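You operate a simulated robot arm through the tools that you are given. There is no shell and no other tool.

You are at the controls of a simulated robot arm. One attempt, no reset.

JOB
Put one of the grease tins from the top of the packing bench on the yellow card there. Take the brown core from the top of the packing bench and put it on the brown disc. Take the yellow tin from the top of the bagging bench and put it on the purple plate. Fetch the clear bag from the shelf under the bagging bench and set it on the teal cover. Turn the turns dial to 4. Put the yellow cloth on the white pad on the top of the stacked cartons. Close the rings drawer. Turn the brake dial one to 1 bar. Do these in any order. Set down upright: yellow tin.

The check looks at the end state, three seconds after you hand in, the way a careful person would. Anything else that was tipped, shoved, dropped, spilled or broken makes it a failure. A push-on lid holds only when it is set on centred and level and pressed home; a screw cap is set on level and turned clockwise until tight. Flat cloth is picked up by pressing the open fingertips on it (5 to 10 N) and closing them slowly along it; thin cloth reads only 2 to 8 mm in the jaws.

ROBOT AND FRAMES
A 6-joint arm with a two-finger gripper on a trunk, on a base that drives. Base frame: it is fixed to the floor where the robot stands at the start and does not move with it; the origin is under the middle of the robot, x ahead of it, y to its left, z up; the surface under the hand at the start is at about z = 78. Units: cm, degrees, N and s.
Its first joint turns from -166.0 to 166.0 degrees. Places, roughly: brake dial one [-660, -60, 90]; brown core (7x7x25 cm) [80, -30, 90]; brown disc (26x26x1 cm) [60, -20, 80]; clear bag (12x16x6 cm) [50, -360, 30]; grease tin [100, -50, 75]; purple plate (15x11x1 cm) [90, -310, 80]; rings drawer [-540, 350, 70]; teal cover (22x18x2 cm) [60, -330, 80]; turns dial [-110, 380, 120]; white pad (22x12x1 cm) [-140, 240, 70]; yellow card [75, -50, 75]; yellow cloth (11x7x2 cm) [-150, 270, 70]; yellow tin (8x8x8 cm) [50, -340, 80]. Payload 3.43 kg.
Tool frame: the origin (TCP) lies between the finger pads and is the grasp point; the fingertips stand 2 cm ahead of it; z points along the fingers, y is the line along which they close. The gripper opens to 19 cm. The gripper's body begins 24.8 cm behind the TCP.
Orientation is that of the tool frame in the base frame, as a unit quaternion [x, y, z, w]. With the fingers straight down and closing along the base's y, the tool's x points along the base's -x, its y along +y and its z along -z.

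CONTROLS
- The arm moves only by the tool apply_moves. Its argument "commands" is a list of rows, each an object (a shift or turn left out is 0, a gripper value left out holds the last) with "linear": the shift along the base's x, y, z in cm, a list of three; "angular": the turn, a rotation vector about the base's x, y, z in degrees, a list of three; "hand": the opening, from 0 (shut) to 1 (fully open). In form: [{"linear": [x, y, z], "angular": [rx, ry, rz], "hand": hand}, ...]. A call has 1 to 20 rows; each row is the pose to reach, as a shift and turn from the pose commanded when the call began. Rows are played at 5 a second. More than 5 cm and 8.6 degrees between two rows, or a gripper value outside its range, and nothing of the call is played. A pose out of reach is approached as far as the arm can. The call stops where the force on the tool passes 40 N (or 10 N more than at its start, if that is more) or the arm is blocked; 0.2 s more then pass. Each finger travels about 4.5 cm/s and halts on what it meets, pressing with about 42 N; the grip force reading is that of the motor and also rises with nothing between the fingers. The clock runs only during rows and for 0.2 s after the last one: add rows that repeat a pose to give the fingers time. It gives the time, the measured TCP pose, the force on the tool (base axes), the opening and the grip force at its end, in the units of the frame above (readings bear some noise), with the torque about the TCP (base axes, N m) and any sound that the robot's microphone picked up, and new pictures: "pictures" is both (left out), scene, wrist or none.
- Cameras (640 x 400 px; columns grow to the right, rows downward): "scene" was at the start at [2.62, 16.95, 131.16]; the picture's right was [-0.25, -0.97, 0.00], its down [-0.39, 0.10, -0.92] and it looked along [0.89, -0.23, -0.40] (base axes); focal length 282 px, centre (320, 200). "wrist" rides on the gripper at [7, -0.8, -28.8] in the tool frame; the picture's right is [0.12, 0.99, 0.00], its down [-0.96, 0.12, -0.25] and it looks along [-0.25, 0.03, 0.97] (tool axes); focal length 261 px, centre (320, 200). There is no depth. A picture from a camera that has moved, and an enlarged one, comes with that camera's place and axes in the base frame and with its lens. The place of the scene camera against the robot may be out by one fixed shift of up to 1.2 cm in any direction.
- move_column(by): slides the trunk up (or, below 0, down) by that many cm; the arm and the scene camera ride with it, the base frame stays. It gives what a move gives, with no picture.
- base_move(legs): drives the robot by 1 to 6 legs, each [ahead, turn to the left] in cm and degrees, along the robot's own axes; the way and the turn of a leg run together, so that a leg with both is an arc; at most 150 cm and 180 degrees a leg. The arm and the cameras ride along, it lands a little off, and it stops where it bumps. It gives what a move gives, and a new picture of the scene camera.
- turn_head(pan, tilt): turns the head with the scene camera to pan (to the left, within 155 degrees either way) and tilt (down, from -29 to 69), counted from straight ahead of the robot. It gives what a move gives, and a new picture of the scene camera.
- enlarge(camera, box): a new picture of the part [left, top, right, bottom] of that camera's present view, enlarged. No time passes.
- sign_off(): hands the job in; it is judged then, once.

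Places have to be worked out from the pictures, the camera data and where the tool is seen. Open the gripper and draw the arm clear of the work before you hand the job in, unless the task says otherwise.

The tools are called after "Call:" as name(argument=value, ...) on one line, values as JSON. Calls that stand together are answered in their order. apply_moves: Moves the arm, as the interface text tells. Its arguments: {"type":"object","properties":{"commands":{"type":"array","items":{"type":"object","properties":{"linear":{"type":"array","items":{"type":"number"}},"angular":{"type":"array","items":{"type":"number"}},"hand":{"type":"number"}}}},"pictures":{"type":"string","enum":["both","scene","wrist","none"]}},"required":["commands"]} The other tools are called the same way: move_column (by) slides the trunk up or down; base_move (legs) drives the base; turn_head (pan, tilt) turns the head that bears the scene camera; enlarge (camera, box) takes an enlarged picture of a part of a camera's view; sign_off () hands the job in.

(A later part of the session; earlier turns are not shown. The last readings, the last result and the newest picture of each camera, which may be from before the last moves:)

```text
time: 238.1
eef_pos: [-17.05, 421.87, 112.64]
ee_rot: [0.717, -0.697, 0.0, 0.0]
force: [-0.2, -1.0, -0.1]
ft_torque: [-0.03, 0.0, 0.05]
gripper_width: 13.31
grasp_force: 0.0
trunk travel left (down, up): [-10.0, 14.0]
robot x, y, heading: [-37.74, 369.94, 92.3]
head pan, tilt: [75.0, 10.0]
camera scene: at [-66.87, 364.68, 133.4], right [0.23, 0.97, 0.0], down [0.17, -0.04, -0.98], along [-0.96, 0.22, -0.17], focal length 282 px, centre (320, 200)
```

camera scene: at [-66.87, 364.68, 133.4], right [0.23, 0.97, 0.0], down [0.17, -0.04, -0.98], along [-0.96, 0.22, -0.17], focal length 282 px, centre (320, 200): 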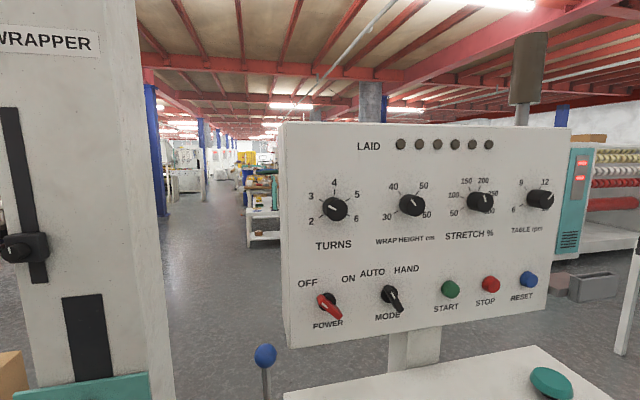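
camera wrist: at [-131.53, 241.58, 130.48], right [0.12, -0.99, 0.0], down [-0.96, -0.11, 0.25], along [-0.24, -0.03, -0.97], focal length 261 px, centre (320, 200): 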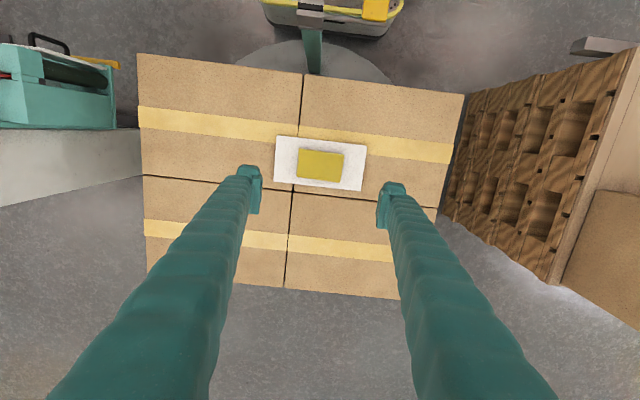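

The control panel is right in view. I zoom in on the TURNS dial.

Call:
enlarge(camera="scene", box=[285, 160, 385, 260])

Call:
enlarge(camera="scene", box=[270, 110, 590, 360])

```text
4.00 times, centred on (335, 210) of scene
camera zoom: at [-66.87, 364.68, 133.4], right [0.23, 0.97, 0.0], down [0.17, -0.04, -0.98], along [-0.96, 0.22, -0.17], focal length 1128 px, centre (260, 160)
```

zoom: 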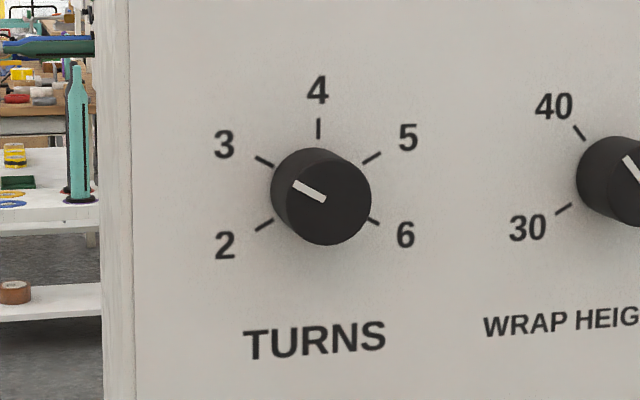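

```text
1.60 times, centred on (430, 235) of scene
camera zoom: at [-66.87, 364.68, 133.4], right [0.23, 0.97, 0.0], down [0.17, -0.04, -0.98], along [-0.96, 0.22, -0.17], focal length 451 px, centre (144, 144)
```

zoom: 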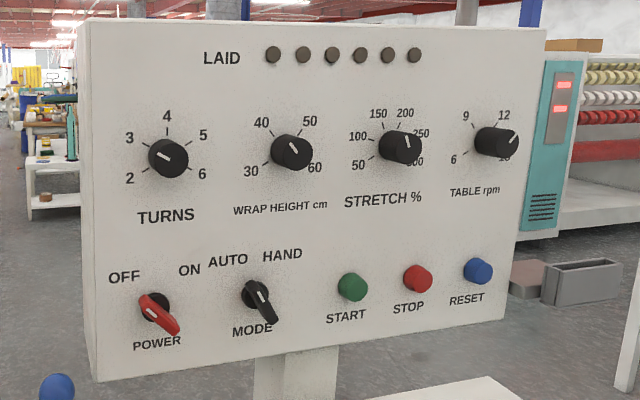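

The TURNS dial (black round knob) points at 3; ticks are 60° apart, so it needs +60° clockwise to 4. The panel faces +x. I back away on an arc so the robot ends facing the panel from about 1 m, with the knob to its right.

Call:
base_move(legs=[[-45, 88]])

Call:
turn_head(pan=-12, tilt=8)

```text
time: 242.5
eef_pos: [-59.97, 362.87, 112.66]
ee_rot: [1.0, 0.01, 0.0, 0.0]
force: [0.2, 0.5, -0.7]
ft_torque: [-0.06, 0.01, 0.02]
gripper_width: 13.29
grasp_force: 0.0
trunk travel left (down, up): [-10.0, 14.0]
robot x, y, heading: [-8.24, 341.9, -178.6]
head pan, tilt: [75.0, 10.0]
cut short: leg 1
camera scene: at [-4.13, 312.48, 133.4], right [-0.97, 0.23, 0.0], down [0.04, 0.17, -0.98], along [-0.23, -0.96, -0.17], focal length 282 px, centre (320, 200)
```

scene: 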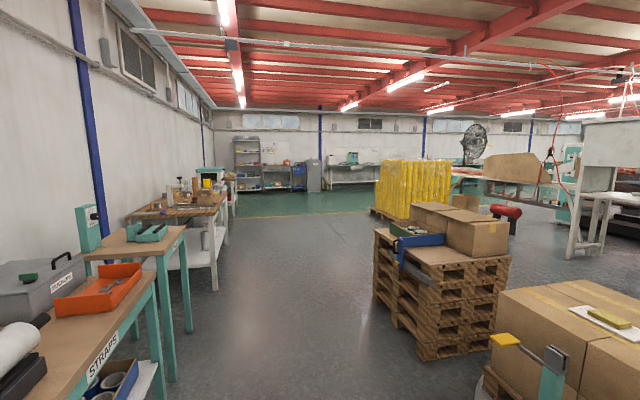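

```text
time: 244.2
eef_pos: [-59.92, 363.04, 112.6]
ee_rot: [1.0, 0.012, 0.0, 0.001]
force: [0.7, -0.3, -0.5]
ft_torque: [0.01, 0.0, 0.01]
gripper_width: 13.29
grasp_force: 0.0
trunk travel left (down, up): [-10.0, 14.0]
robot x, y, heading: [-7.84, 342.13, -178.4]
head pan, tilt: [-12.0, 8.0]
camera scene: at [-11.06, 323.2, 133.73], right [0.18, 0.98, 0.0], down [0.14, -0.03, -0.99], along [-0.97, 0.18, -0.14], focal length 282 px, centre (320, 200)
```

scene: 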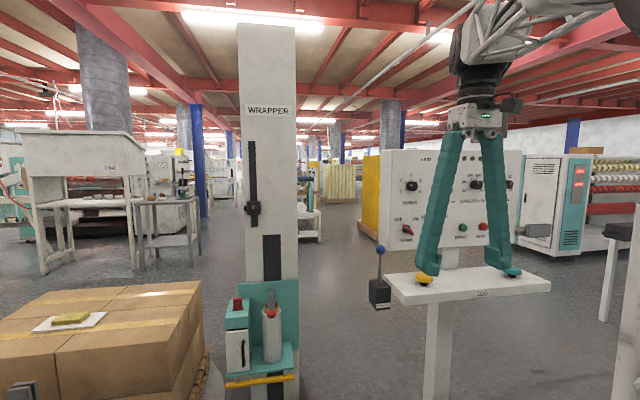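

Triangulated: knob face at about (-111.6, 377.4, 123.8), shelf below at z≈90. I swing the tool up to point horizontally at the panel, wrist nearly in place, ending 12 cm in front of the knob.

Call:
apply_moves(commands=[{"linear": [-3.8, 0.9, -1.5], "angular": [0, 5.625, 0], "hand": 0.5}, {"linear": [-7.5, 1.8, -2.6], "angular": [0, 11.25, 0], "hand": 0.4}, {"linear": [-11.2, 2.7, -3.4], "angular": [0, 16.875, 0], "hand": 0.35}, {"linear": [-14.8, 3.6, -3.8], "angular": [0, 22.5, 0], "hand": 0.35}, {"linear": [-18.2, 4.5, -3.9], "angular": [0, 28.125, 0]}, {"linear": [-21.5, 5.4, -3.6], "angular": [0, 33.75, 0]}, {"linear": [-24.5, 6.3, -3.1], "angular": [0, 39.375, 0]}, {"linear": [-27.4, 7.2, -2.2], "angular": [0, 45, 0]}, {"linear": [-29.9, 8.1, -1.1], "angular": [0, 50.625, 0]}, {"linear": [-32.2, 9.0, 0.2], "angular": [0, 56.25, 0]}, {"linear": [-34.2, 9.9, 1.7], "angular": [0, 61.875, 0]}, {"linear": [-35.9, 10.8, 3.4], "angular": [0, 67.5, 0]}, {"linear": [-37.2, 11.7, 5.3], "angular": [0, 73.125, 0]}, {"linear": [-38.1, 12.6, 7.2], "angular": [0, 78.75, 0]}, {"linear": [-38.8, 13.5, 9.2], "angular": [0, 84.375, 0]}, {"linear": [-39, 14.4, 11.2], "angular": [0, 90, 0]}, {"linear": [-39, 14.4, 11.2], "angular": [0, 90, 0]}])

```text
time: 247.8
eef_pos: [-99.13, 377.43, 124.03]
ee_rot: [-0.707, -0.009, 0.707, 0.007]
force: [-0.3, 0.1, -0.7]
ft_torque: [0.01, 0.04, 0.01]
gripper_width: 6.65
grasp_force: 0.0
trunk travel left (down, up): [-10.0, 14.0]
robot x, y, heading: [-8.11, 341.95, -178.9]
head pan, tilt: [-12.0, 8.0]
camera scene: at [-11.06, 323.22, 133.73], right [0.18, 0.98, 0.0], down [0.14, -0.03, -0.99], along [-0.97, 0.18, -0.14], focal length 282 px, centre (320, 200)
camera wrist: at [-70.3, 378.43, 117.04], right [0.0, -0.99, -0.14], down [0.25, -0.14, 0.96], along [-0.97, -0.03, 0.25], focal length 261 px, centre (320, 200)
```

scene: 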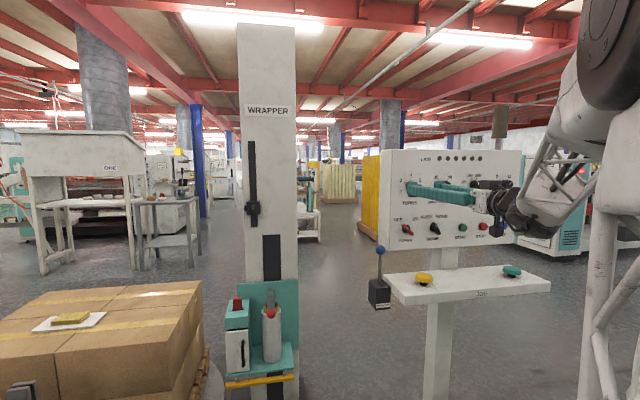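
wrist: 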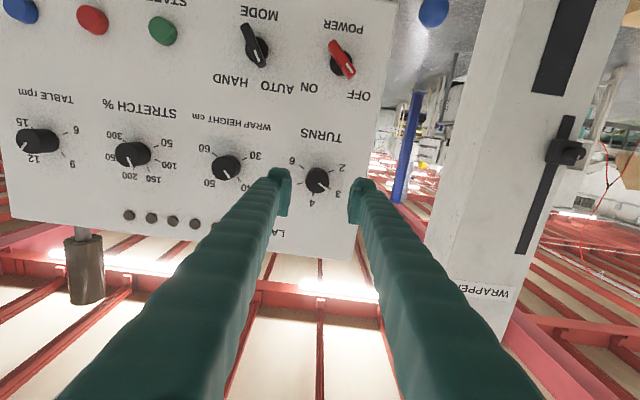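

The tool points straight at the panel with the TURNS knob between the fingers. I shift by (+0.6 y, +0.5 z) and advance 6 cm for a closer look.

Call:
apply_moves(commands=[{"linear": [-2, 0.6, 0.4]}, {"linear": [-4, 0.6, 0.5]}, {"linear": [-6, 0.6, 0.5]}, {"linear": [-6, 0.6, 0.5]}])

Call:
enlarge(camera="wrist", box=[220, 110, 420, 260])

Call:
enlarge(camera="scene", box=[370, 140, 530, 250])

```text
time: 248.8
eef_pos: [-105.02, 377.95, 124.41]
ee_rot: [0.707, 0.008, -0.707, -0.009]
force: [-0.7, -1.1, 0.1]
ft_torque: [0.01, 0.04, -0.03]
gripper_width: 6.67
grasp_force: 0.2
trunk travel left (down, up): [-10.0, 14.0]
robot x, y, heading: [-8.25, 341.84, -178.6]
head pan, tilt: [-12.0, 8.0]
camera scene: at [-11.06, 323.22, 133.73], right [0.18, 0.98, 0.0], down [0.14, -0.03, -0.99], along [-0.97, 0.18, -0.14], focal length 282 px, centre (320, 200)
camera wrist: at [-76.32, 378.94, 117.4], right [0.0, -0.99, -0.14], down [0.25, -0.14, 0.96], along [-0.97, -0.03, 0.24], focal length 261 px, centre (320, 200)
```

scene: 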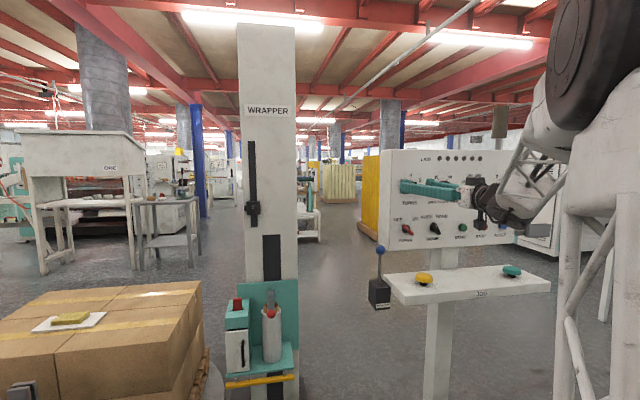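
wrist: 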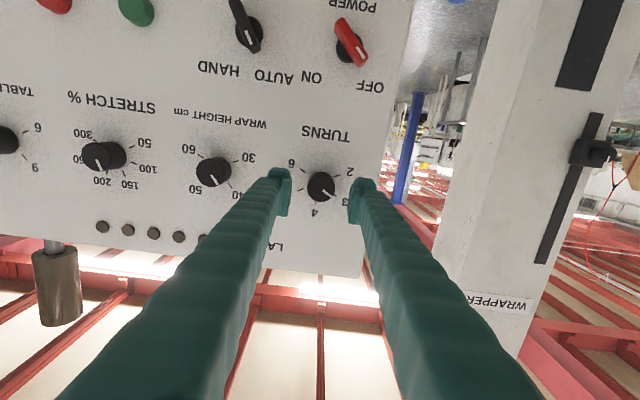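

```text
2.67 times, centred on (320, 185) of wrist
camera zoom: at [-76.32, 378.94, 117.4], right [0.0, -0.99, -0.14], down [0.25, -0.14, 0.96], along [-0.97, -0.03, 0.24], focal length 695 px, centre (320, 240)
```

zoom: 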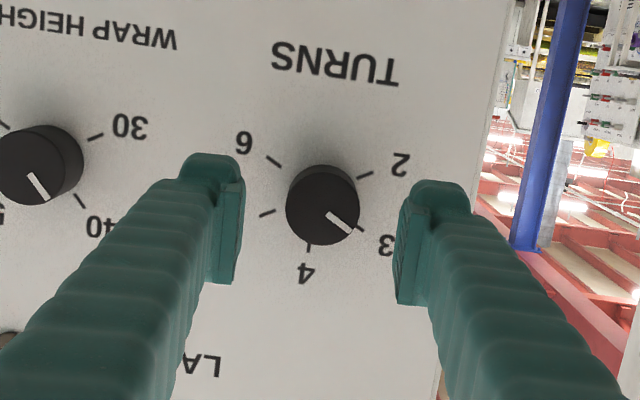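

```text
3.64 times, centred on (450, 195) of scene
camera zoom: at [-11.06, 323.22, 133.73], right [0.18, 0.98, 0.0], down [0.14, -0.03, -0.99], along [-0.97, 0.18, -0.14], focal length 1026 px, centre (-153, 218)
```

zoom: 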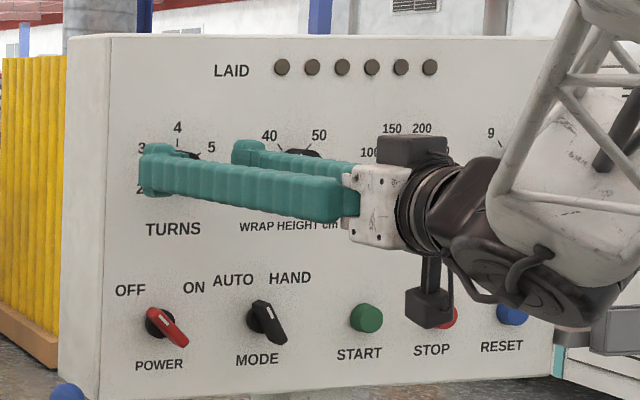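

The knob is centred along the tool axis. I advance another 3.5 cm carefully and look again.

Call:
apply_moves(commands=[{"linear": [-1.2, 0, 0]}, {"linear": [-2.4, 0, 0]}, {"linear": [-3.5, 0, 0]}, {"linear": [-3.5, 0, 0]}], pictures="wrist")

Call:
enlarge(camera="wrist", box=[220, 110, 420, 260])

Call:
enlarge(camera="scene", box=[380, 160, 460, 220])

```text
time: 249.8
eef_pos: [-108.63, 377.95, 124.33]
ee_rot: [0.707, 0.008, -0.707, -0.006]
force: [0.7, -0.1, 0.1]
ft_torque: [0.01, 0.0, -0.02]
gripper_width: 6.65
grasp_force: 0.1
trunk travel left (down, up): [-10.0, 14.0]
robot x, y, heading: [-7.96, 341.9, -178.5]
head pan, tilt: [-12.0, 8.0]
camera wrist: at [-79.84, 378.88, 117.38], right [0.0, -0.99, -0.14], down [0.25, -0.14, 0.96], along [-0.97, -0.03, 0.24], focal length 261 px, centre (320, 200)
```

wrist: 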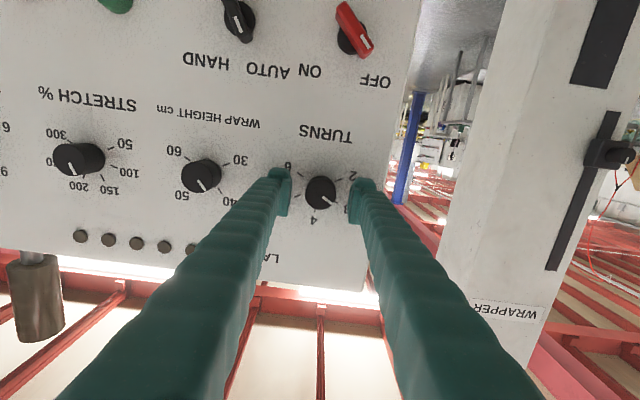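

```text
2.67 times, centred on (320, 185) of wrist
camera zoom: at [-79.84, 378.88, 117.38], right [0.0, -0.99, -0.14], down [0.25, -0.14, 0.96], along [-0.97, -0.03, 0.24], focal length 695 px, centre (320, 240)
```

zoom: 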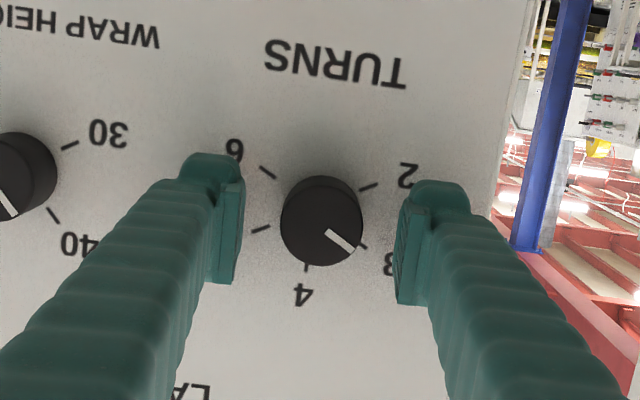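

```text
6.67 times, centred on (420, 190) of scene
camera zoom: at [-11.06, 323.22, 133.73], right [0.18, 0.98, 0.0], down [0.14, -0.03, -0.99], along [-0.97, 0.18, -0.14], focal length 1880 px, centre (-347, 267)
```

zoom: 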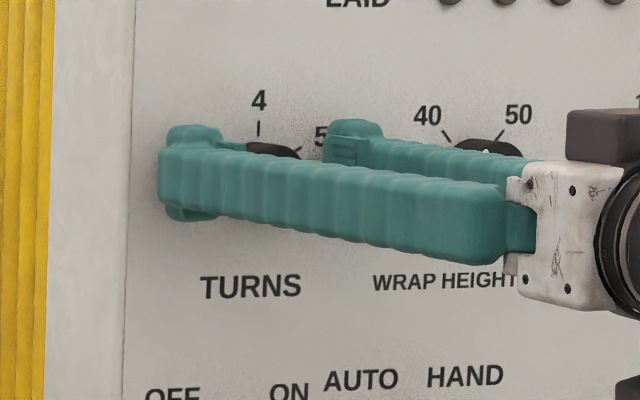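

The knob face is about 2.8 cm ahead of the TCP and centred. I advance 2.1 cm with the fingers around the knob, watching the force.

Call:
apply_moves(commands=[{"linear": [-0.8, -0.15, 0]}, {"linear": [-1.5, -0.15, 0]}, {"linear": [-2.1, -0.15, 0]}, {"linear": [-2.1, -0.15, 0]}], pictures="wrist")

Call:
enlarge(camera="wrist", box=[220, 110, 420, 260])

```text
time: 250.4
eef_pos: [-109.57, 377.71, 124.41]
ee_rot: [0.707, 0.008, -0.707, -0.008]
force: [19.7, -4.8, -0.6]
ft_torque: [-0.18, 0.0, 0.23]
gripper_width: 6.67
grasp_force: 0.1
trunk travel left (down, up): [-10.0, 14.0]
robot x, y, heading: [-7.88, 341.5, -178.7]
head pan, tilt: [-12.0, 8.0]
stopped in row 3: the force on the tool passed its limit at 56 N (the readings are from after the stop); the commanded pose is now the measured one
camera wrist: at [-80.95, 378.74, 117.49], right [0.0, -0.99, -0.14], down [0.25, -0.14, 0.96], along [-0.97, -0.03, 0.24], focal length 261 px, centre (320, 200)
```

wrist: 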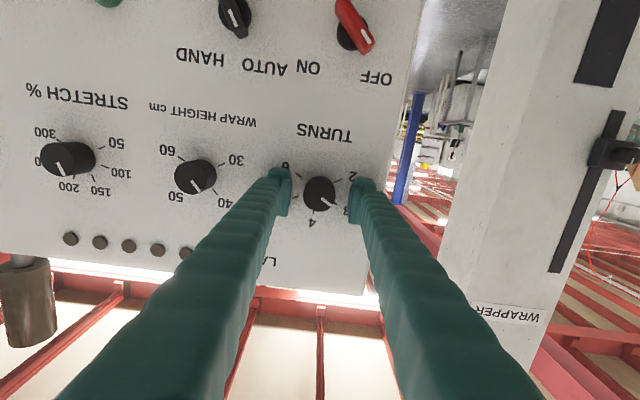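

```text
2.67 times, centred on (320, 185) of wrist
camera zoom: at [-80.95, 378.74, 117.49], right [0.0, -0.99, -0.14], down [0.25, -0.14, 0.96], along [-0.97, -0.03, 0.24], focal length 695 px, centre (320, 240)
```

zoom: 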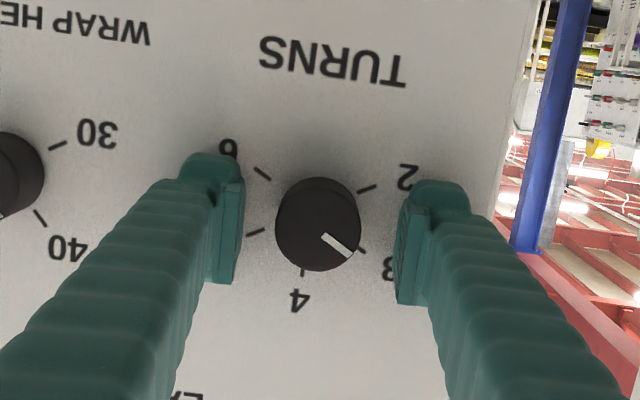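

The tips touched the panel (panel face at x≈-111.6). I back off 0.5 cm and close on the knob.

Call:
apply_moves(commands=[{"linear": [0.5, 0, -0.15]}, {"linear": [0.5, 0, -0.15], "hand": 0.28}, {"linear": [0.5, 0, -0.15], "hand": 0.22}, {"linear": [0.5, 0, -0.15], "hand": 0.15}, {"linear": [0.5, 0, -0.15], "hand": 0.12}, {"linear": [0.5, 0, -0.15], "hand": 0.12}], pictures="wrist")

Call:
enlarge(camera="wrist", box=[220, 110, 420, 260])

```text
time: 251.8
eef_pos: [-109.53, 377.93, 124.2]
ee_rot: [0.708, 0.007, -0.706, -0.008]
force: [-4.8, 4.1, -0.4]
ft_torque: [-0.02, -0.05, -0.02]
gripper_width: 3.4
grasp_force: 45.0
trunk travel left (down, up): [-10.0, 14.0]
robot x, y, heading: [-8.32, 341.86, -178.7]
head pan, tilt: [-12.0, 8.0]
camera wrist: at [-80.63, 378.85, 117.22], right [0.0, -0.99, -0.14], down [0.24, -0.14, 0.96], along [-0.97, -0.03, 0.24], focal length 261 px, centre (320, 200)
```

wrist: 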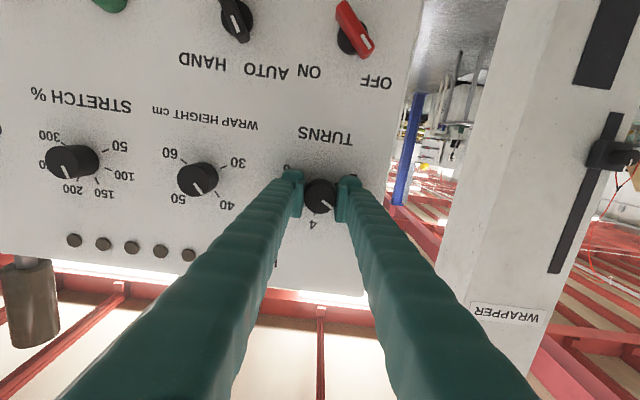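

```text
2.67 times, centred on (320, 185) of wrist
camera zoom: at [-80.63, 378.85, 117.22], right [0.0, -0.99, -0.14], down [0.24, -0.14, 0.96], along [-0.97, -0.03, 0.24], focal length 695 px, centre (320, 240)
```

zoom: 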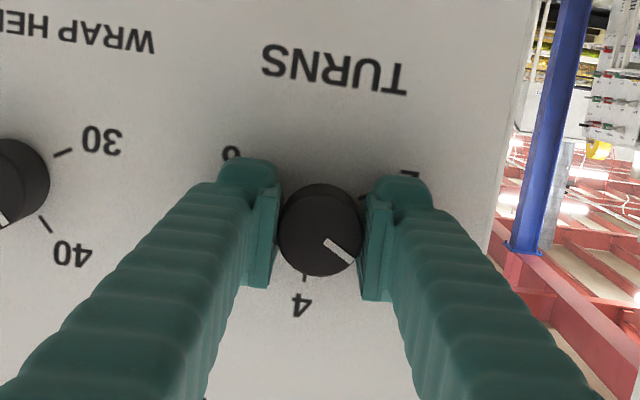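

The knob is gripped (3.4 cm). I turn it clockwise (as seen from the front) by 30° first and check.

Call:
apply_moves(commands=[{"angular": [-6, 0, 0]}, {"angular": [-12, 0, 0]}, {"angular": [-18, 0, 0]}, {"angular": [-24, 0, 0]}, {"angular": [-30, 0, 0]}, {"angular": [-30, 0, 0]}], pictures="wrist")

Call:
enlarge(camera="wrist", box=[220, 110, 420, 260])

```text
time: 253.2
eef_pos: [-109.26, 377.98, 123.96]
ee_rot: [0.686, -0.176, -0.684, 0.175]
force: [-15.2, 10.8, 5.0]
ft_torque: [-0.05, 0.1, -0.05]
gripper_width: 3.37
grasp_force: 44.8
trunk travel left (down, up): [-10.0, 14.0]
robot x, y, heading: [-8.1, 341.79, -178.6]
head pan, tilt: [-12.0, 8.0]
camera wrist: at [-80.63, 375.24, 117.62], right [0.0, -0.93, 0.37], down [0.24, 0.36, 0.9], along [-0.97, 0.09, 0.23], focal length 261 px, centre (320, 200)
```

wrist: 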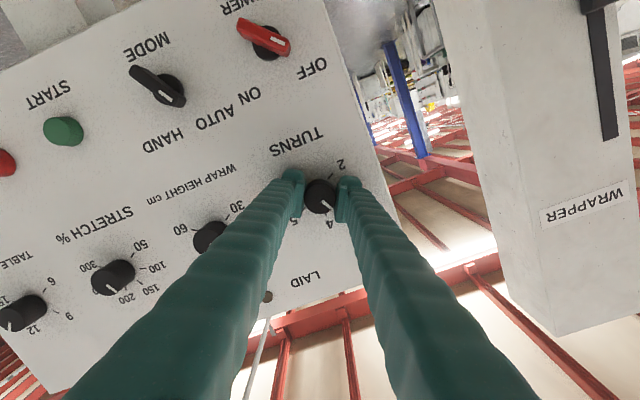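

```text
2.67 times, centred on (320, 185) of wrist
camera zoom: at [-80.63, 375.24, 117.62], right [0.0, -0.93, 0.37], down [0.24, 0.36, 0.9], along [-0.97, 0.09, 0.23], focal length 695 px, centre (320, 240)
```

zoom: 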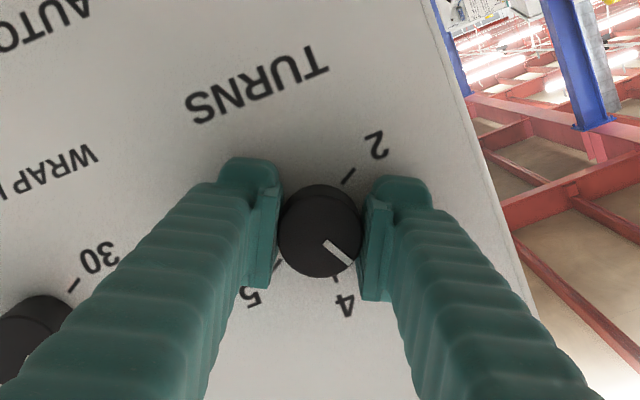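

The knob turns with the hand. I turn the remaining 30°.

Call:
apply_moves(commands=[{"angular": [-6, 0, 0]}, {"angular": [-12, 0, 0]}, {"angular": [-18, 0, 0]}, {"angular": [-24, 0, 0]}, {"angular": [-30, 0, 0]}, {"angular": [-30, 0, 0]}], pictures="wrist")

Call:
enlarge(camera="wrist", box=[220, 110, 420, 260])

```text
time: 254.6
eef_pos: [-109.4, 377.94, 123.98]
ee_rot: [0.617, -0.348, -0.615, 0.347]
force: [-7.8, 10.4, -3.2]
ft_torque: [0.03, 0.01, -0.1]
gripper_width: 3.33
grasp_force: 45.0
trunk travel left (down, up): [-10.0, 14.0]
robot x, y, heading: [-8.27, 341.66, -178.9]
head pan, tilt: [-12.0, 8.0]
camera wrist: at [-80.62, 372.35, 119.81], right [0.0, -0.62, 0.79], down [0.24, 0.76, 0.6], along [-0.97, 0.19, 0.15], focal length 261 px, centre (320, 200)
```

wrist: 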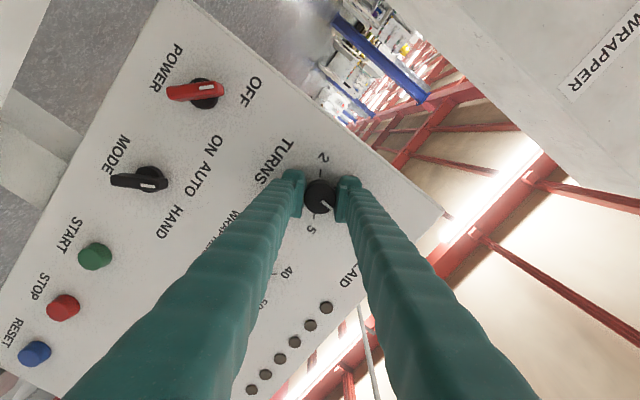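

```text
2.67 times, centred on (320, 185) of wrist
camera zoom: at [-80.62, 372.35, 119.81], right [0.0, -0.62, 0.79], down [0.24, 0.76, 0.6], along [-0.97, 0.19, 0.15], focal length 695 px, centre (320, 240)
```

zoom: 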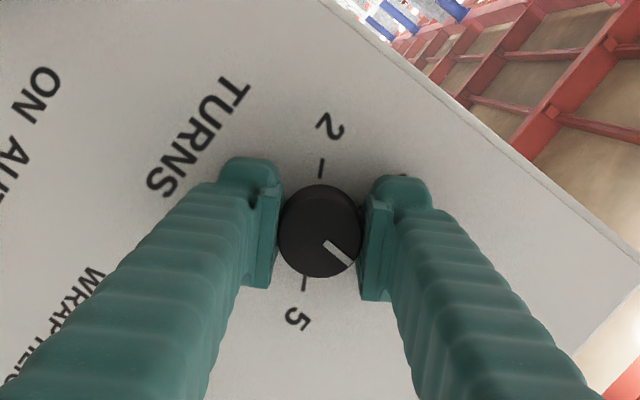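

The pointer now lines up with the "4" position (60° before the 5 tick). I open the fingers and back straight off the knob.

Call:
apply_moves(commands=[{"hand": 0.2}, {"hand": 0.28}, {"hand": 0.33}, {"hand": 0.33}, {"linear": [2, 0, 0]}, {"linear": [5, 0, 0]}, {"linear": [9, 0, 0]}, {"linear": [12, 0, 0]}, {"linear": [12, 0, 0]}], pictures="wrist")

Call:
enlarge(camera="wrist", box=[220, 80, 420, 230])

```text
time: 256.6
eef_pos: [-97.37, 377.74, 123.98]
ee_rot: [0.618, -0.346, -0.615, 0.347]
force: [0.1, 0.4, 0.1]
ft_torque: [0.01, 0.01, -0.01]
gripper_width: 6.26
grasp_force: 0.1
trunk travel left (down, up): [-10.0, 14.0]
robot x, y, heading: [-7.95, 341.66, -178.7]
head pan, tilt: [-12.0, 8.0]
camera wrist: at [-68.64, 372.19, 119.75], right [0.0, -0.62, 0.79], down [0.24, 0.76, 0.6], along [-0.97, 0.19, 0.15], focal length 261 px, centre (320, 200)
```

wrist: 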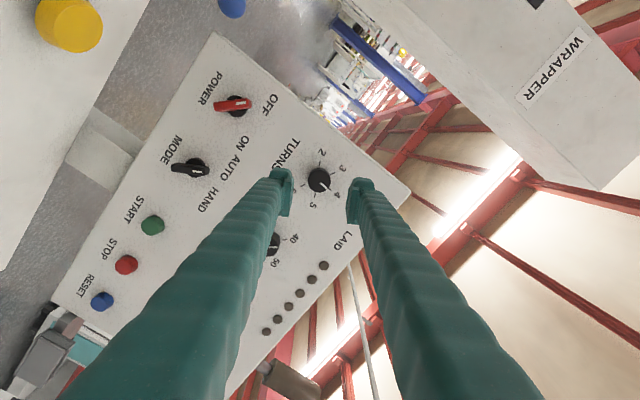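

```text
2.67 times, centred on (320, 155) of wrist
camera zoom: at [-68.64, 372.19, 119.75], right [0.0, -0.62, 0.79], down [0.24, 0.76, 0.6], along [-0.97, 0.19, 0.15], focal length 695 px, centre (320, 320)
```

zoom: 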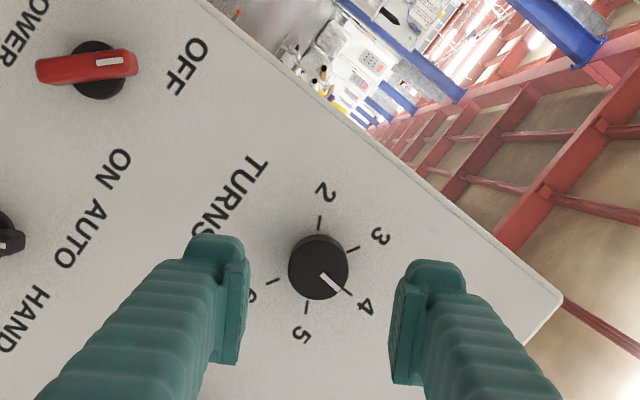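

The TURNS pointer is exactly on 4. I turn the hand back upright, then fold the tool to pointing down along the reverse path.

Call:
apply_moves(commands=[{"angular": [7.5, 0, 0]}, {"angular": [15, 0, 0]}, {"angular": [22.5, 0, 0]}, {"angular": [30, 0, 0]}, {"angular": [37.5, 0, 0]}, {"angular": [45, 0, 0]}, {"angular": [52.5, 0, 0]}, {"angular": [60, 0, 0]}, {"angular": [60, 0, 0]}], pictures="none")

Call:
apply_moves(commands=[{"linear": [0.2, -0.9, -2.0], "angular": [0, -5.625, 0]}, {"linear": [0.9, -1.8, -4.0], "angular": [0, -11.25, 0]}, {"linear": [1.8, -2.7, -5.9], "angular": [0, -16.875, 0]}, {"linear": [3.1, -3.6, -7.8], "angular": [0, -22.5, 0]}, {"linear": [4.8, -4.5, -9.5], "angular": [0, -28.125, 0]}, {"linear": [6.8, -5.4, -11.0], "angular": [0, -33.75, 0]}, {"linear": [9.1, -6.3, -12.3], "angular": [0, -39.375, 0]}, {"linear": [11.6, -7.2, -13.4], "angular": [0, -45, 0]}, {"linear": [14.5, -8.1, -14.3], "angular": [0, -50.625, 0]}, {"linear": [17.5, -9.0, -14.8], "angular": [0, -56.25, 0]}, {"linear": [20.8, -9.9, -15.1], "angular": [0, -61.875, 0]}, {"linear": [24.2, -10.8, -15.0], "angular": [0, -67.5, 0]}, {"linear": [27.8, -11.7, -14.6], "angular": [0, -73.125, 0]}, {"linear": [31.5, -12.6, -13.8], "angular": [0, -78.75, 0]}, {"linear": [35.2, -13.5, -12.7], "angular": [0, -84.375, 0]}, {"linear": [39, -14.4, -11.2], "angular": [0, -90, 0]}, {"linear": [39, -14.4, -11.2], "angular": [0, -90, 0]}], pictures="scene")

Call:
enlarge(camera="scene", box=[370, 140, 530, 250])

```text
time: 258.6
eef_pos: [-97.32, 377.82, 124.06]
ee_rot: [0.708, 0.007, -0.706, -0.008]
force: [0.1, -0.1, 0.3]
ft_torque: [-0.03, 0.01, -0.01]
gripper_width: 6.29
grasp_force: 0.0
trunk travel left (down, up): [-10.0, 14.0]
robot x, y, heading: [-7.99, 341.95, -178.6]
head pan, tilt: [-12.0, 8.0]
```

```text
time: 262.2
eef_pos: [-58.28, 363.51, 112.85]
ee_rot: [1.0, 0.01, 0.002, 0.0]
force: [-0.1, 0.0, 0.2]
ft_torque: [0.02, -0.01, -0.01]
gripper_width: 6.25
grasp_force: 0.0
trunk travel left (down, up): [-10.0, 14.0]
robot x, y, heading: [-7.91, 341.95, -178.3]
head pan, tilt: [-12.0, 8.0]
camera scene: at [-11.04, 323.23, 133.73], right [0.18, 0.98, 0.0], down [0.14, -0.03, -0.99], along [-0.97, 0.18, -0.14], focal length 282 px, centre (320, 200)
```

scene: 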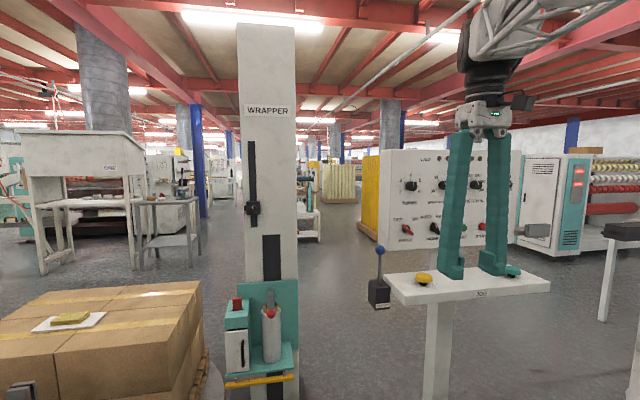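

```text
3.64 times, centred on (450, 195) of scene
camera zoom: at [-11.04, 323.23, 133.73], right [0.18, 0.98, 0.0], down [0.14, -0.03, -0.99], along [-0.97, 0.18, -0.14], focal length 1026 px, centre (-153, 218)
```

zoom: 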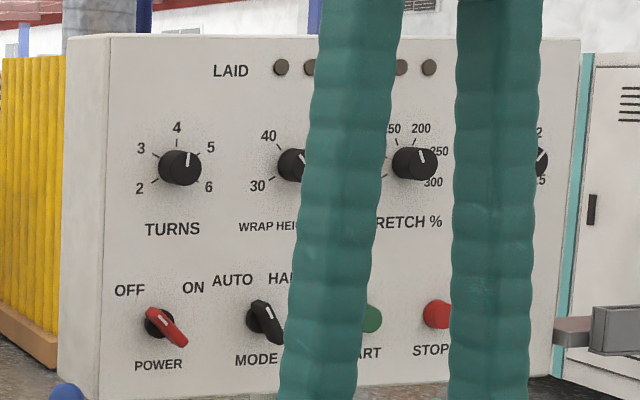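

From here the pointer looks roughly at 4; I zoom in more to judge the exact angle.

Call:
enlarge(camera="scene", box=[395, 165, 435, 205])

```text
10.00 times, centred on (415, 185) of scene
camera zoom: at [-11.04, 323.23, 133.73], right [0.18, 0.98, 0.0], down [0.14, -0.03, -0.99], along [-0.97, 0.18, -0.14], focal length 2820 px, centre (-630, 350)
```

zoom: 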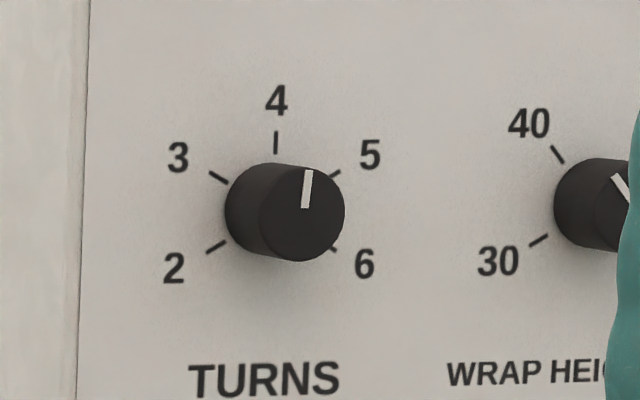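

The two views suggest the pointer may be about 4–5° past 4. To be exact, I swing the tool up to the panel again and measure from close, correcting if needed.

Call:
apply_moves(commands=[{"linear": [-3.8, 0.9, -1.5], "angular": [0, 5.625, 0], "hand": 0.4}, {"linear": [-7.5, 1.8, -2.6], "angular": [0, 11.25, 0], "hand": 0.4}, {"linear": [-11.2, 2.7, -3.4], "angular": [0, 16.875, 0], "hand": 0.4}, {"linear": [-14.8, 3.6, -3.8], "angular": [0, 22.5, 0]}, {"linear": [-18.2, 4.5, -3.9], "angular": [0, 28.125, 0]}, {"linear": [-21.5, 5.4, -3.6], "angular": [0, 33.75, 0]}, {"linear": [-24.5, 6.3, -3.1], "angular": [0, 39.375, 0]}, {"linear": [-27.4, 7.2, -2.2], "angular": [0, 45, 0]}, {"linear": [-29.9, 8.1, -1.1], "angular": [0, 50.625, 0]}, {"linear": [-32.2, 9.0, 0.2], "angular": [0, 56.25, 0]}, {"linear": [-34.2, 9.9, 1.7], "angular": [0, 61.875, 0]}, {"linear": [-35.9, 10.8, 3.4], "angular": [0, 67.5, 0]}, {"linear": [-37.2, 11.7, 5.3], "angular": [0, 73.125, 0]}, {"linear": [-38.1, 12.6, 7.2], "angular": [0, 78.75, 0]}, {"linear": [-38.8, 13.5, 9.2], "angular": [0, 84.375, 0]}, {"linear": [-39, 14.4, 11.2], "angular": [0, 90, 0]}, {"linear": [-43, 14.4, 11.2], "angular": [0, 90, 0]}, {"linear": [-47.5, 14.4, 11.2], "angular": [0, 90, 0]}, {"linear": [-47.5, 14.4, 11.2], "angular": [0, 90, 0]}], pictures="wrist")

Call:
enlarge(camera="wrist", box=[280, 150, 360, 220])

```text
time: 266.2
eef_pos: [-105.94, 377.86, 124.0]
ee_rot: [0.708, 0.007, -0.706, -0.009]
force: [0.6, 0.6, 0.2]
ft_torque: [-0.01, 0.01, 0.0]
gripper_width: 7.6
grasp_force: 0.0
trunk travel left (down, up): [-10.0, 14.0]
robot x, y, heading: [-8.1, 341.62, -178.7]
head pan, tilt: [-12.0, 8.0]
camera wrist: at [-77.18, 378.77, 117.14], right [0.0, -0.99, -0.14], down [0.25, -0.14, 0.96], along [-0.97, -0.03, 0.24], focal length 261 px, centre (320, 200)
```

wrist: 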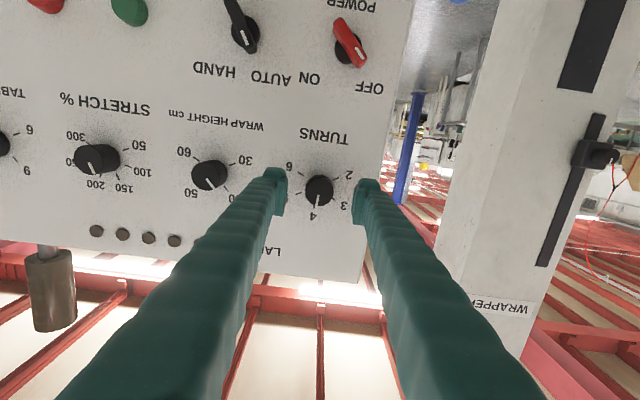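

```text
5.71 times, centred on (320, 185) of wrist
camera zoom: at [-77.18, 378.77, 117.14], right [0.0, -0.99, -0.14], down [0.25, -0.14, 0.96], along [-0.97, -0.03, 0.24], focal length 1489 px, centre (320, 286)
```

zoom: 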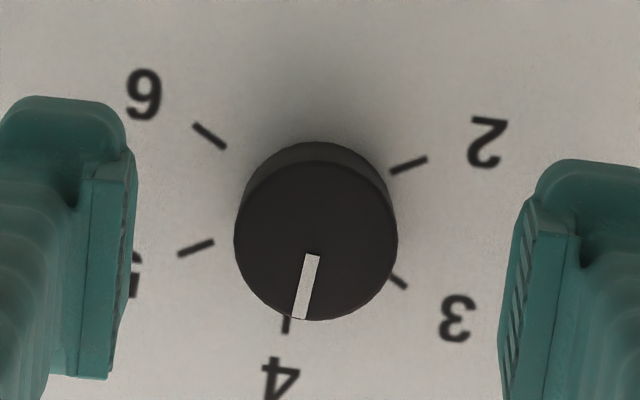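

From close the pointer direction (about 9.9°) matches the 4 tick direction (about 8.5°) within 1.5°. It's good; I retreat and fold the arm again.

Call:
apply_moves(commands=[{"linear": [4.5, 0, 0]}, {"linear": [8.5, 0, 0]}, {"linear": [8.7, -0.9, -2.0], "angular": [0, -5.625, 0]}, {"linear": [9.4, -1.8, -4.0], "angular": [0, -11.25, 0]}, {"linear": [10.3, -2.7, -5.9], "angular": [0, -16.875, 0]}, {"linear": [11.6, -3.6, -7.8], "angular": [0, -22.5, 0]}, {"linear": [13.3, -4.5, -9.5], "angular": [0, -28.125, 0]}, {"linear": [15.3, -5.4, -11.0], "angular": [0, -33.75, 0]}, {"linear": [17.6, -6.3, -12.3], "angular": [0, -39.375, 0]}, {"linear": [20.1, -7.2, -13.4], "angular": [0, -45, 0]}, {"linear": [23.0, -8.1, -14.3], "angular": [0, -50.625, 0]}, {"linear": [26.0, -9.0, -14.8], "angular": [0, -56.25, 0]}, {"linear": [29.3, -9.9, -15.1], "angular": [0, -61.875, 0]}, {"linear": [32.7, -10.8, -15.0], "angular": [0, -67.5, 0]}, {"linear": [36.3, -11.7, -14.6], "angular": [0, -73.125, 0]}, {"linear": [40, -12.6, -13.8], "angular": [0, -78.75, 0]}, {"linear": [43.7, -13.5, -12.7], "angular": [0, -84.375, 0]}, {"linear": [47.5, -14.4, -11.2], "angular": [0, -90, 0]}], pictures="none")

Call:
turn_head(pan=85, tilt=15)

```text
time: 270.0
eef_pos: [-58.33, 363.33, 112.86]
ee_rot: [1.0, 0.01, 0.002, 0.0]
force: [-0.1, -0.3, 0.9]
ft_torque: [-0.01, 0.01, 0.01]
gripper_width: 7.6
grasp_force: 0.1
trunk travel left (down, up): [-10.0, 14.0]
robot x, y, heading: [-8.09, 341.87, -178.5]
head pan, tilt: [-12.0, 8.0]
```

```text
time: 271.7
eef_pos: [-58.37, 363.49, 112.86]
ee_rot: [1.0, 0.011, 0.001, 0.0]
force: [-0.4, -0.1, -1.2]
ft_torque: [-0.03, 0.02, 0.01]
gripper_width: 7.6
grasp_force: 0.0
trunk travel left (down, up): [-10.0, 14.0]
robot x, y, heading: [-8.25, 341.74, -178.7]
head pan, tilt: [85.0, 15.0]
camera scene: at [-2.52, 312.21, 132.59], right [-1.0, 0.06, 0.0], down [0.02, 0.26, -0.97], along [-0.06, -0.96, -0.26], focal length 282 px, centre (320, 200)
```

scene: 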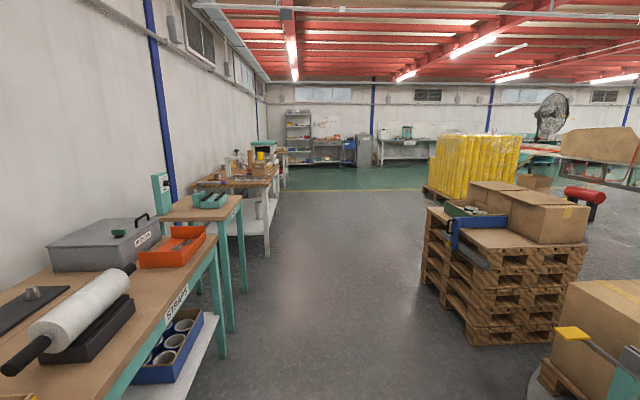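

The way south is clear. I drive forward a bit, turn to face -y, go down the aisle to y≈35, then west past the pallet stack.

Call:
base_move(legs=[[22, 0], [0, 88.5], [150, 0], [150, 0], [0, -90], [60, 0]])

Call:
turn_head(pan=0, tilt=15)

```text
time: 298.3
eef_pos: [-154.19, 69.8, 112.81]
ee_rot: [1.0, -0.021, 0.001, 0.0]
force: [-0.2, -0.1, -0.1]
ft_torque: [0.0, 0.03, 0.02]
gripper_width: 7.62
grasp_force: 0.1
trunk travel left (down, up): [-10.0, 14.0]
robot x, y, heading: [-105.47, 45.08, 177.7]
head pan, tilt: [85.0, 15.0]
camera scene: at [-101.59, 15.11, 132.59], right [-0.99, 0.12, 0.0], down [0.03, 0.26, -0.97], along [-0.12, -0.96, -0.26], focal length 282 px, centre (320, 200)
```

scene: 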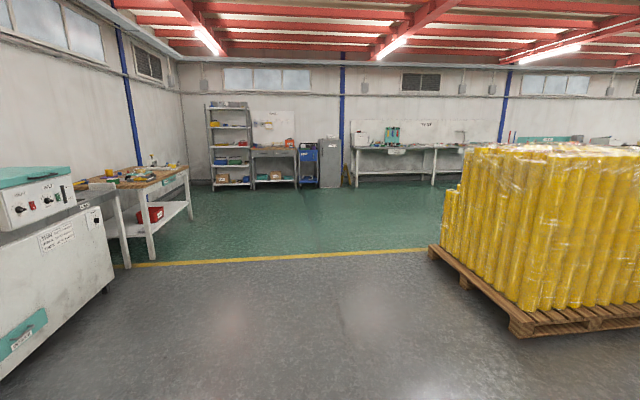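

```text
time: 299.9
eef_pos: [-154.17, 69.71, 112.84]
ee_rot: [1.0, -0.02, 0.0, 0.0]
force: [0.2, -0.9, -0.1]
ft_torque: [0.02, -0.04, -0.02]
gripper_width: 7.57
grasp_force: 0.0
trunk travel left (down, up): [-10.0, 14.0]
robot x, y, heading: [-105.45, 45.19, 177.9]
head pan, tilt: [0.0, 15.0]
camera scene: at [-109.77, 24.72, 132.59], right [0.04, 1.0, 0.0], down [0.26, -0.01, -0.97], along [-0.97, 0.03, -0.26], focal length 282 px, centre (320, 200)
```

scene: 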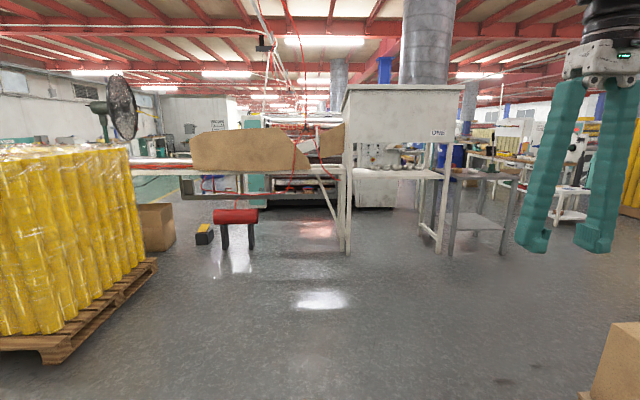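

Ahead is open floor up to the machine "ONE" (x≈-385). I go west to x≈-275, then north through the lane toward y≈290.

Call:
base_move(legs=[[150, 0], [20, 0], [0, -88], [140, 0], [100, 0]])

Call:
turn_head(pan=60, tilt=15)

```text
time: 323.9
eef_pos: [-246.83, 341.5, 112.86]
ee_rot: [-0.697, 0.718, -0.001, -0.001]
force: [-0.4, -0.6, 0.3]
ft_torque: [0.0, -0.01, 0.02]
gripper_width: 7.6
grasp_force: 0.1
trunk travel left (down, up): [-10.0, 14.0]
robot x, y, heading: [-271.25, 292.67, 88.3]
head pan, tilt: [0.0, 15.0]
camera scene: at [-291.25, 295.75, 132.59], right [1.0, -0.03, 0.0], down [-0.01, -0.26, -0.97], along [0.03, 0.97, -0.26], focal length 282 px, centre (320, 200)
```

scene: 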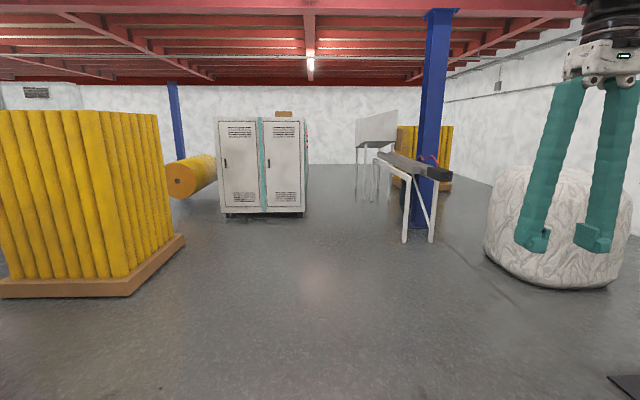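

```text
time: 325.2
eef_pos: [-246.93, 341.57, 112.91]
ee_rot: [-0.696, 0.718, 0.0, -0.001]
force: [-0.2, -0.2, -0.3]
ft_torque: [0.02, 0.0, -0.01]
gripper_width: 7.62
grasp_force: 0.2
trunk travel left (down, up): [-10.0, 14.0]
robot x, y, heading: [-270.97, 292.65, 88.6]
head pan, tilt: [60.0, 15.0]
camera scene: at [-299.47, 291.32, 132.59], right [0.53, 0.85, 0.0], down [0.22, -0.14, -0.97], along [-0.82, 0.51, -0.26], focal length 282 px, centre (320, 200)
```

scene: 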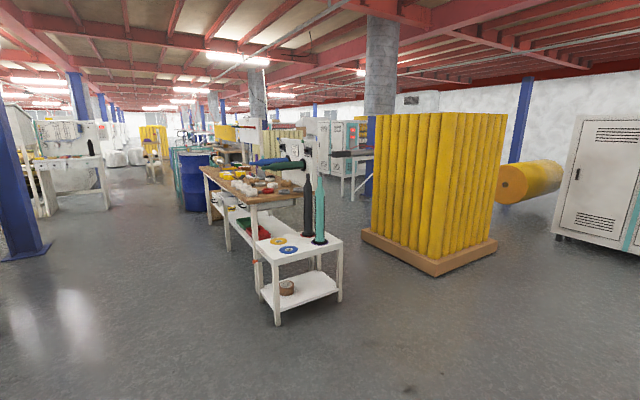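

The bench with the drawers seems to be ahead-left. I zoom in on it.

Call:
enlarge(camera="scene", box=[180, 120, 350, 340])

```text
1.82 times, centred on (265, 230) of scene
camera zoom: at [-299.47, 291.32, 132.59], right [0.53, 0.85, 0.0], down [0.22, -0.14, -0.97], along [-0.82, 0.51, -0.26], focal length 513 px, centre (420, 146)
```

zoom: 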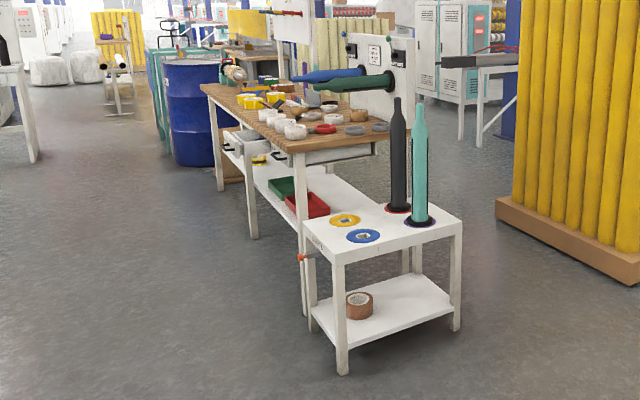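

The bench's long front lies along y≈352 (x from -500 to -690), with a drawer open near x≈-542 protruding toward -y. I drive west, then angle to a spot in front of it.

Call:
base_move(legs=[[0, 91.4], [150, 0], [0, 18], [135, 0], [0, -108]])

Call:
turn_head(pan=-5, tilt=25)

```text
time: 348.8
eef_pos: [-525.92, 299.09, 112.8]
ee_rot: [0.709, -0.706, 0.0, 0.001]
force: [0.8, 0.4, -0.1]
ft_torque: [0.0, 0.03, 0.01]
gripper_width: 7.62
grasp_force: 0.0
trunk travel left (down, up): [-10.0, 14.0]
robot x, y, heading: [-548.5, 249.08, 90.5]
head pan, tilt: [60.0, 15.0]
camera scene: at [-576.63, 246.95, 132.59], right [0.49, 0.87, 0.0], down [0.23, -0.13, -0.97], along [-0.84, 0.48, -0.26], focal length 282 px, centre (320, 200)
```

scene: 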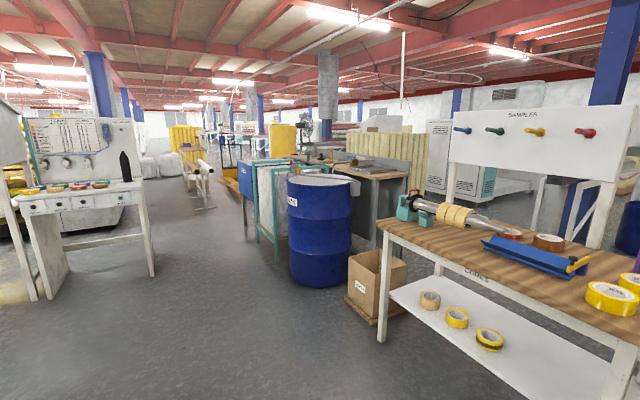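

```text
time: 350.1
eef_pos: [-525.85, 299.04, 112.82]
ee_rot: [0.708, -0.706, 0.0, 0.0]
force: [-1.2, 0.7, 0.7]
ft_torque: [-0.02, -0.02, -0.02]
gripper_width: 7.63
grasp_force: 0.0
trunk travel left (down, up): [-10.0, 14.0]
robot x, y, heading: [-548.32, 249.31, 90.4]
head pan, tilt: [-5.0, 25.0]
camera scene: at [-567.78, 251.53, 130.97], right [1.0, -0.08, 0.0], down [-0.03, -0.42, -0.91], along [0.07, 0.9, -0.42], focal length 282 px, centre (320, 200)
```

scene: 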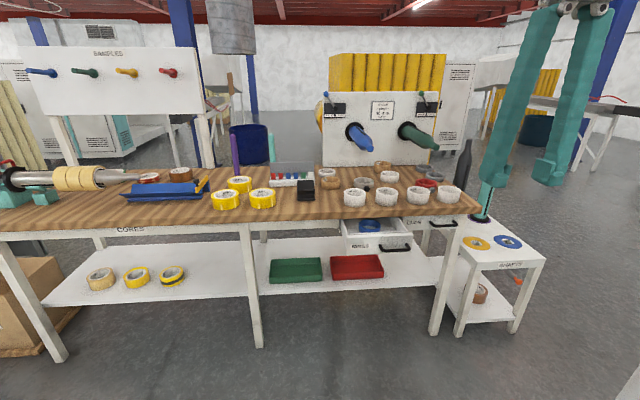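

I see the open drawer under the bench top. I zoom in to read its label and geometry.

Call:
enlarge(camera="scene", box=[310, 170, 490, 290])

Call:
enlarge(camera="scene", box=[330, 205, 430, 265])

```text
3.33 times, centred on (400, 230) of scene
camera zoom: at [-567.78, 251.53, 130.97], right [1.0, -0.08, 0.0], down [-0.03, -0.42, -0.91], along [0.07, 0.9, -0.42], focal length 940 px, centre (53, 100)
```

zoom: 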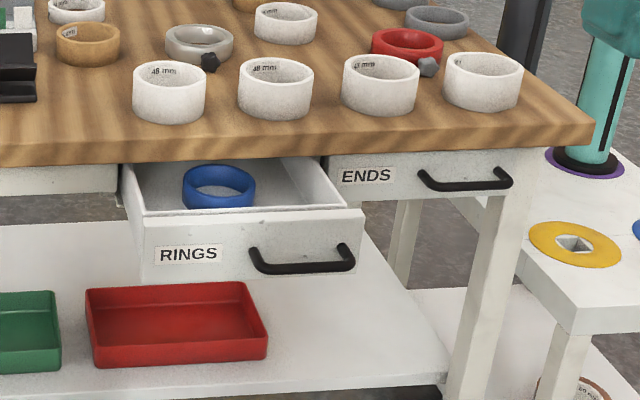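

```text
6.40 times, centred on (380, 235) of scene
camera zoom: at [-567.78, 251.53, 130.97], right [1.0, -0.08, 0.0], down [-0.03, -0.42, -0.91], along [0.07, 0.9, -0.42], focal length 1805 px, centre (-64, -24)
```

zoom: 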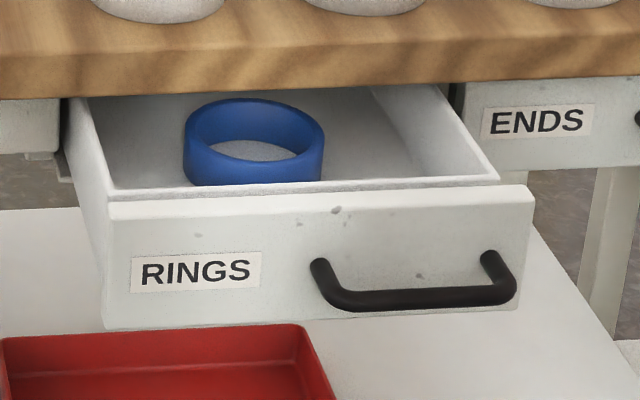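

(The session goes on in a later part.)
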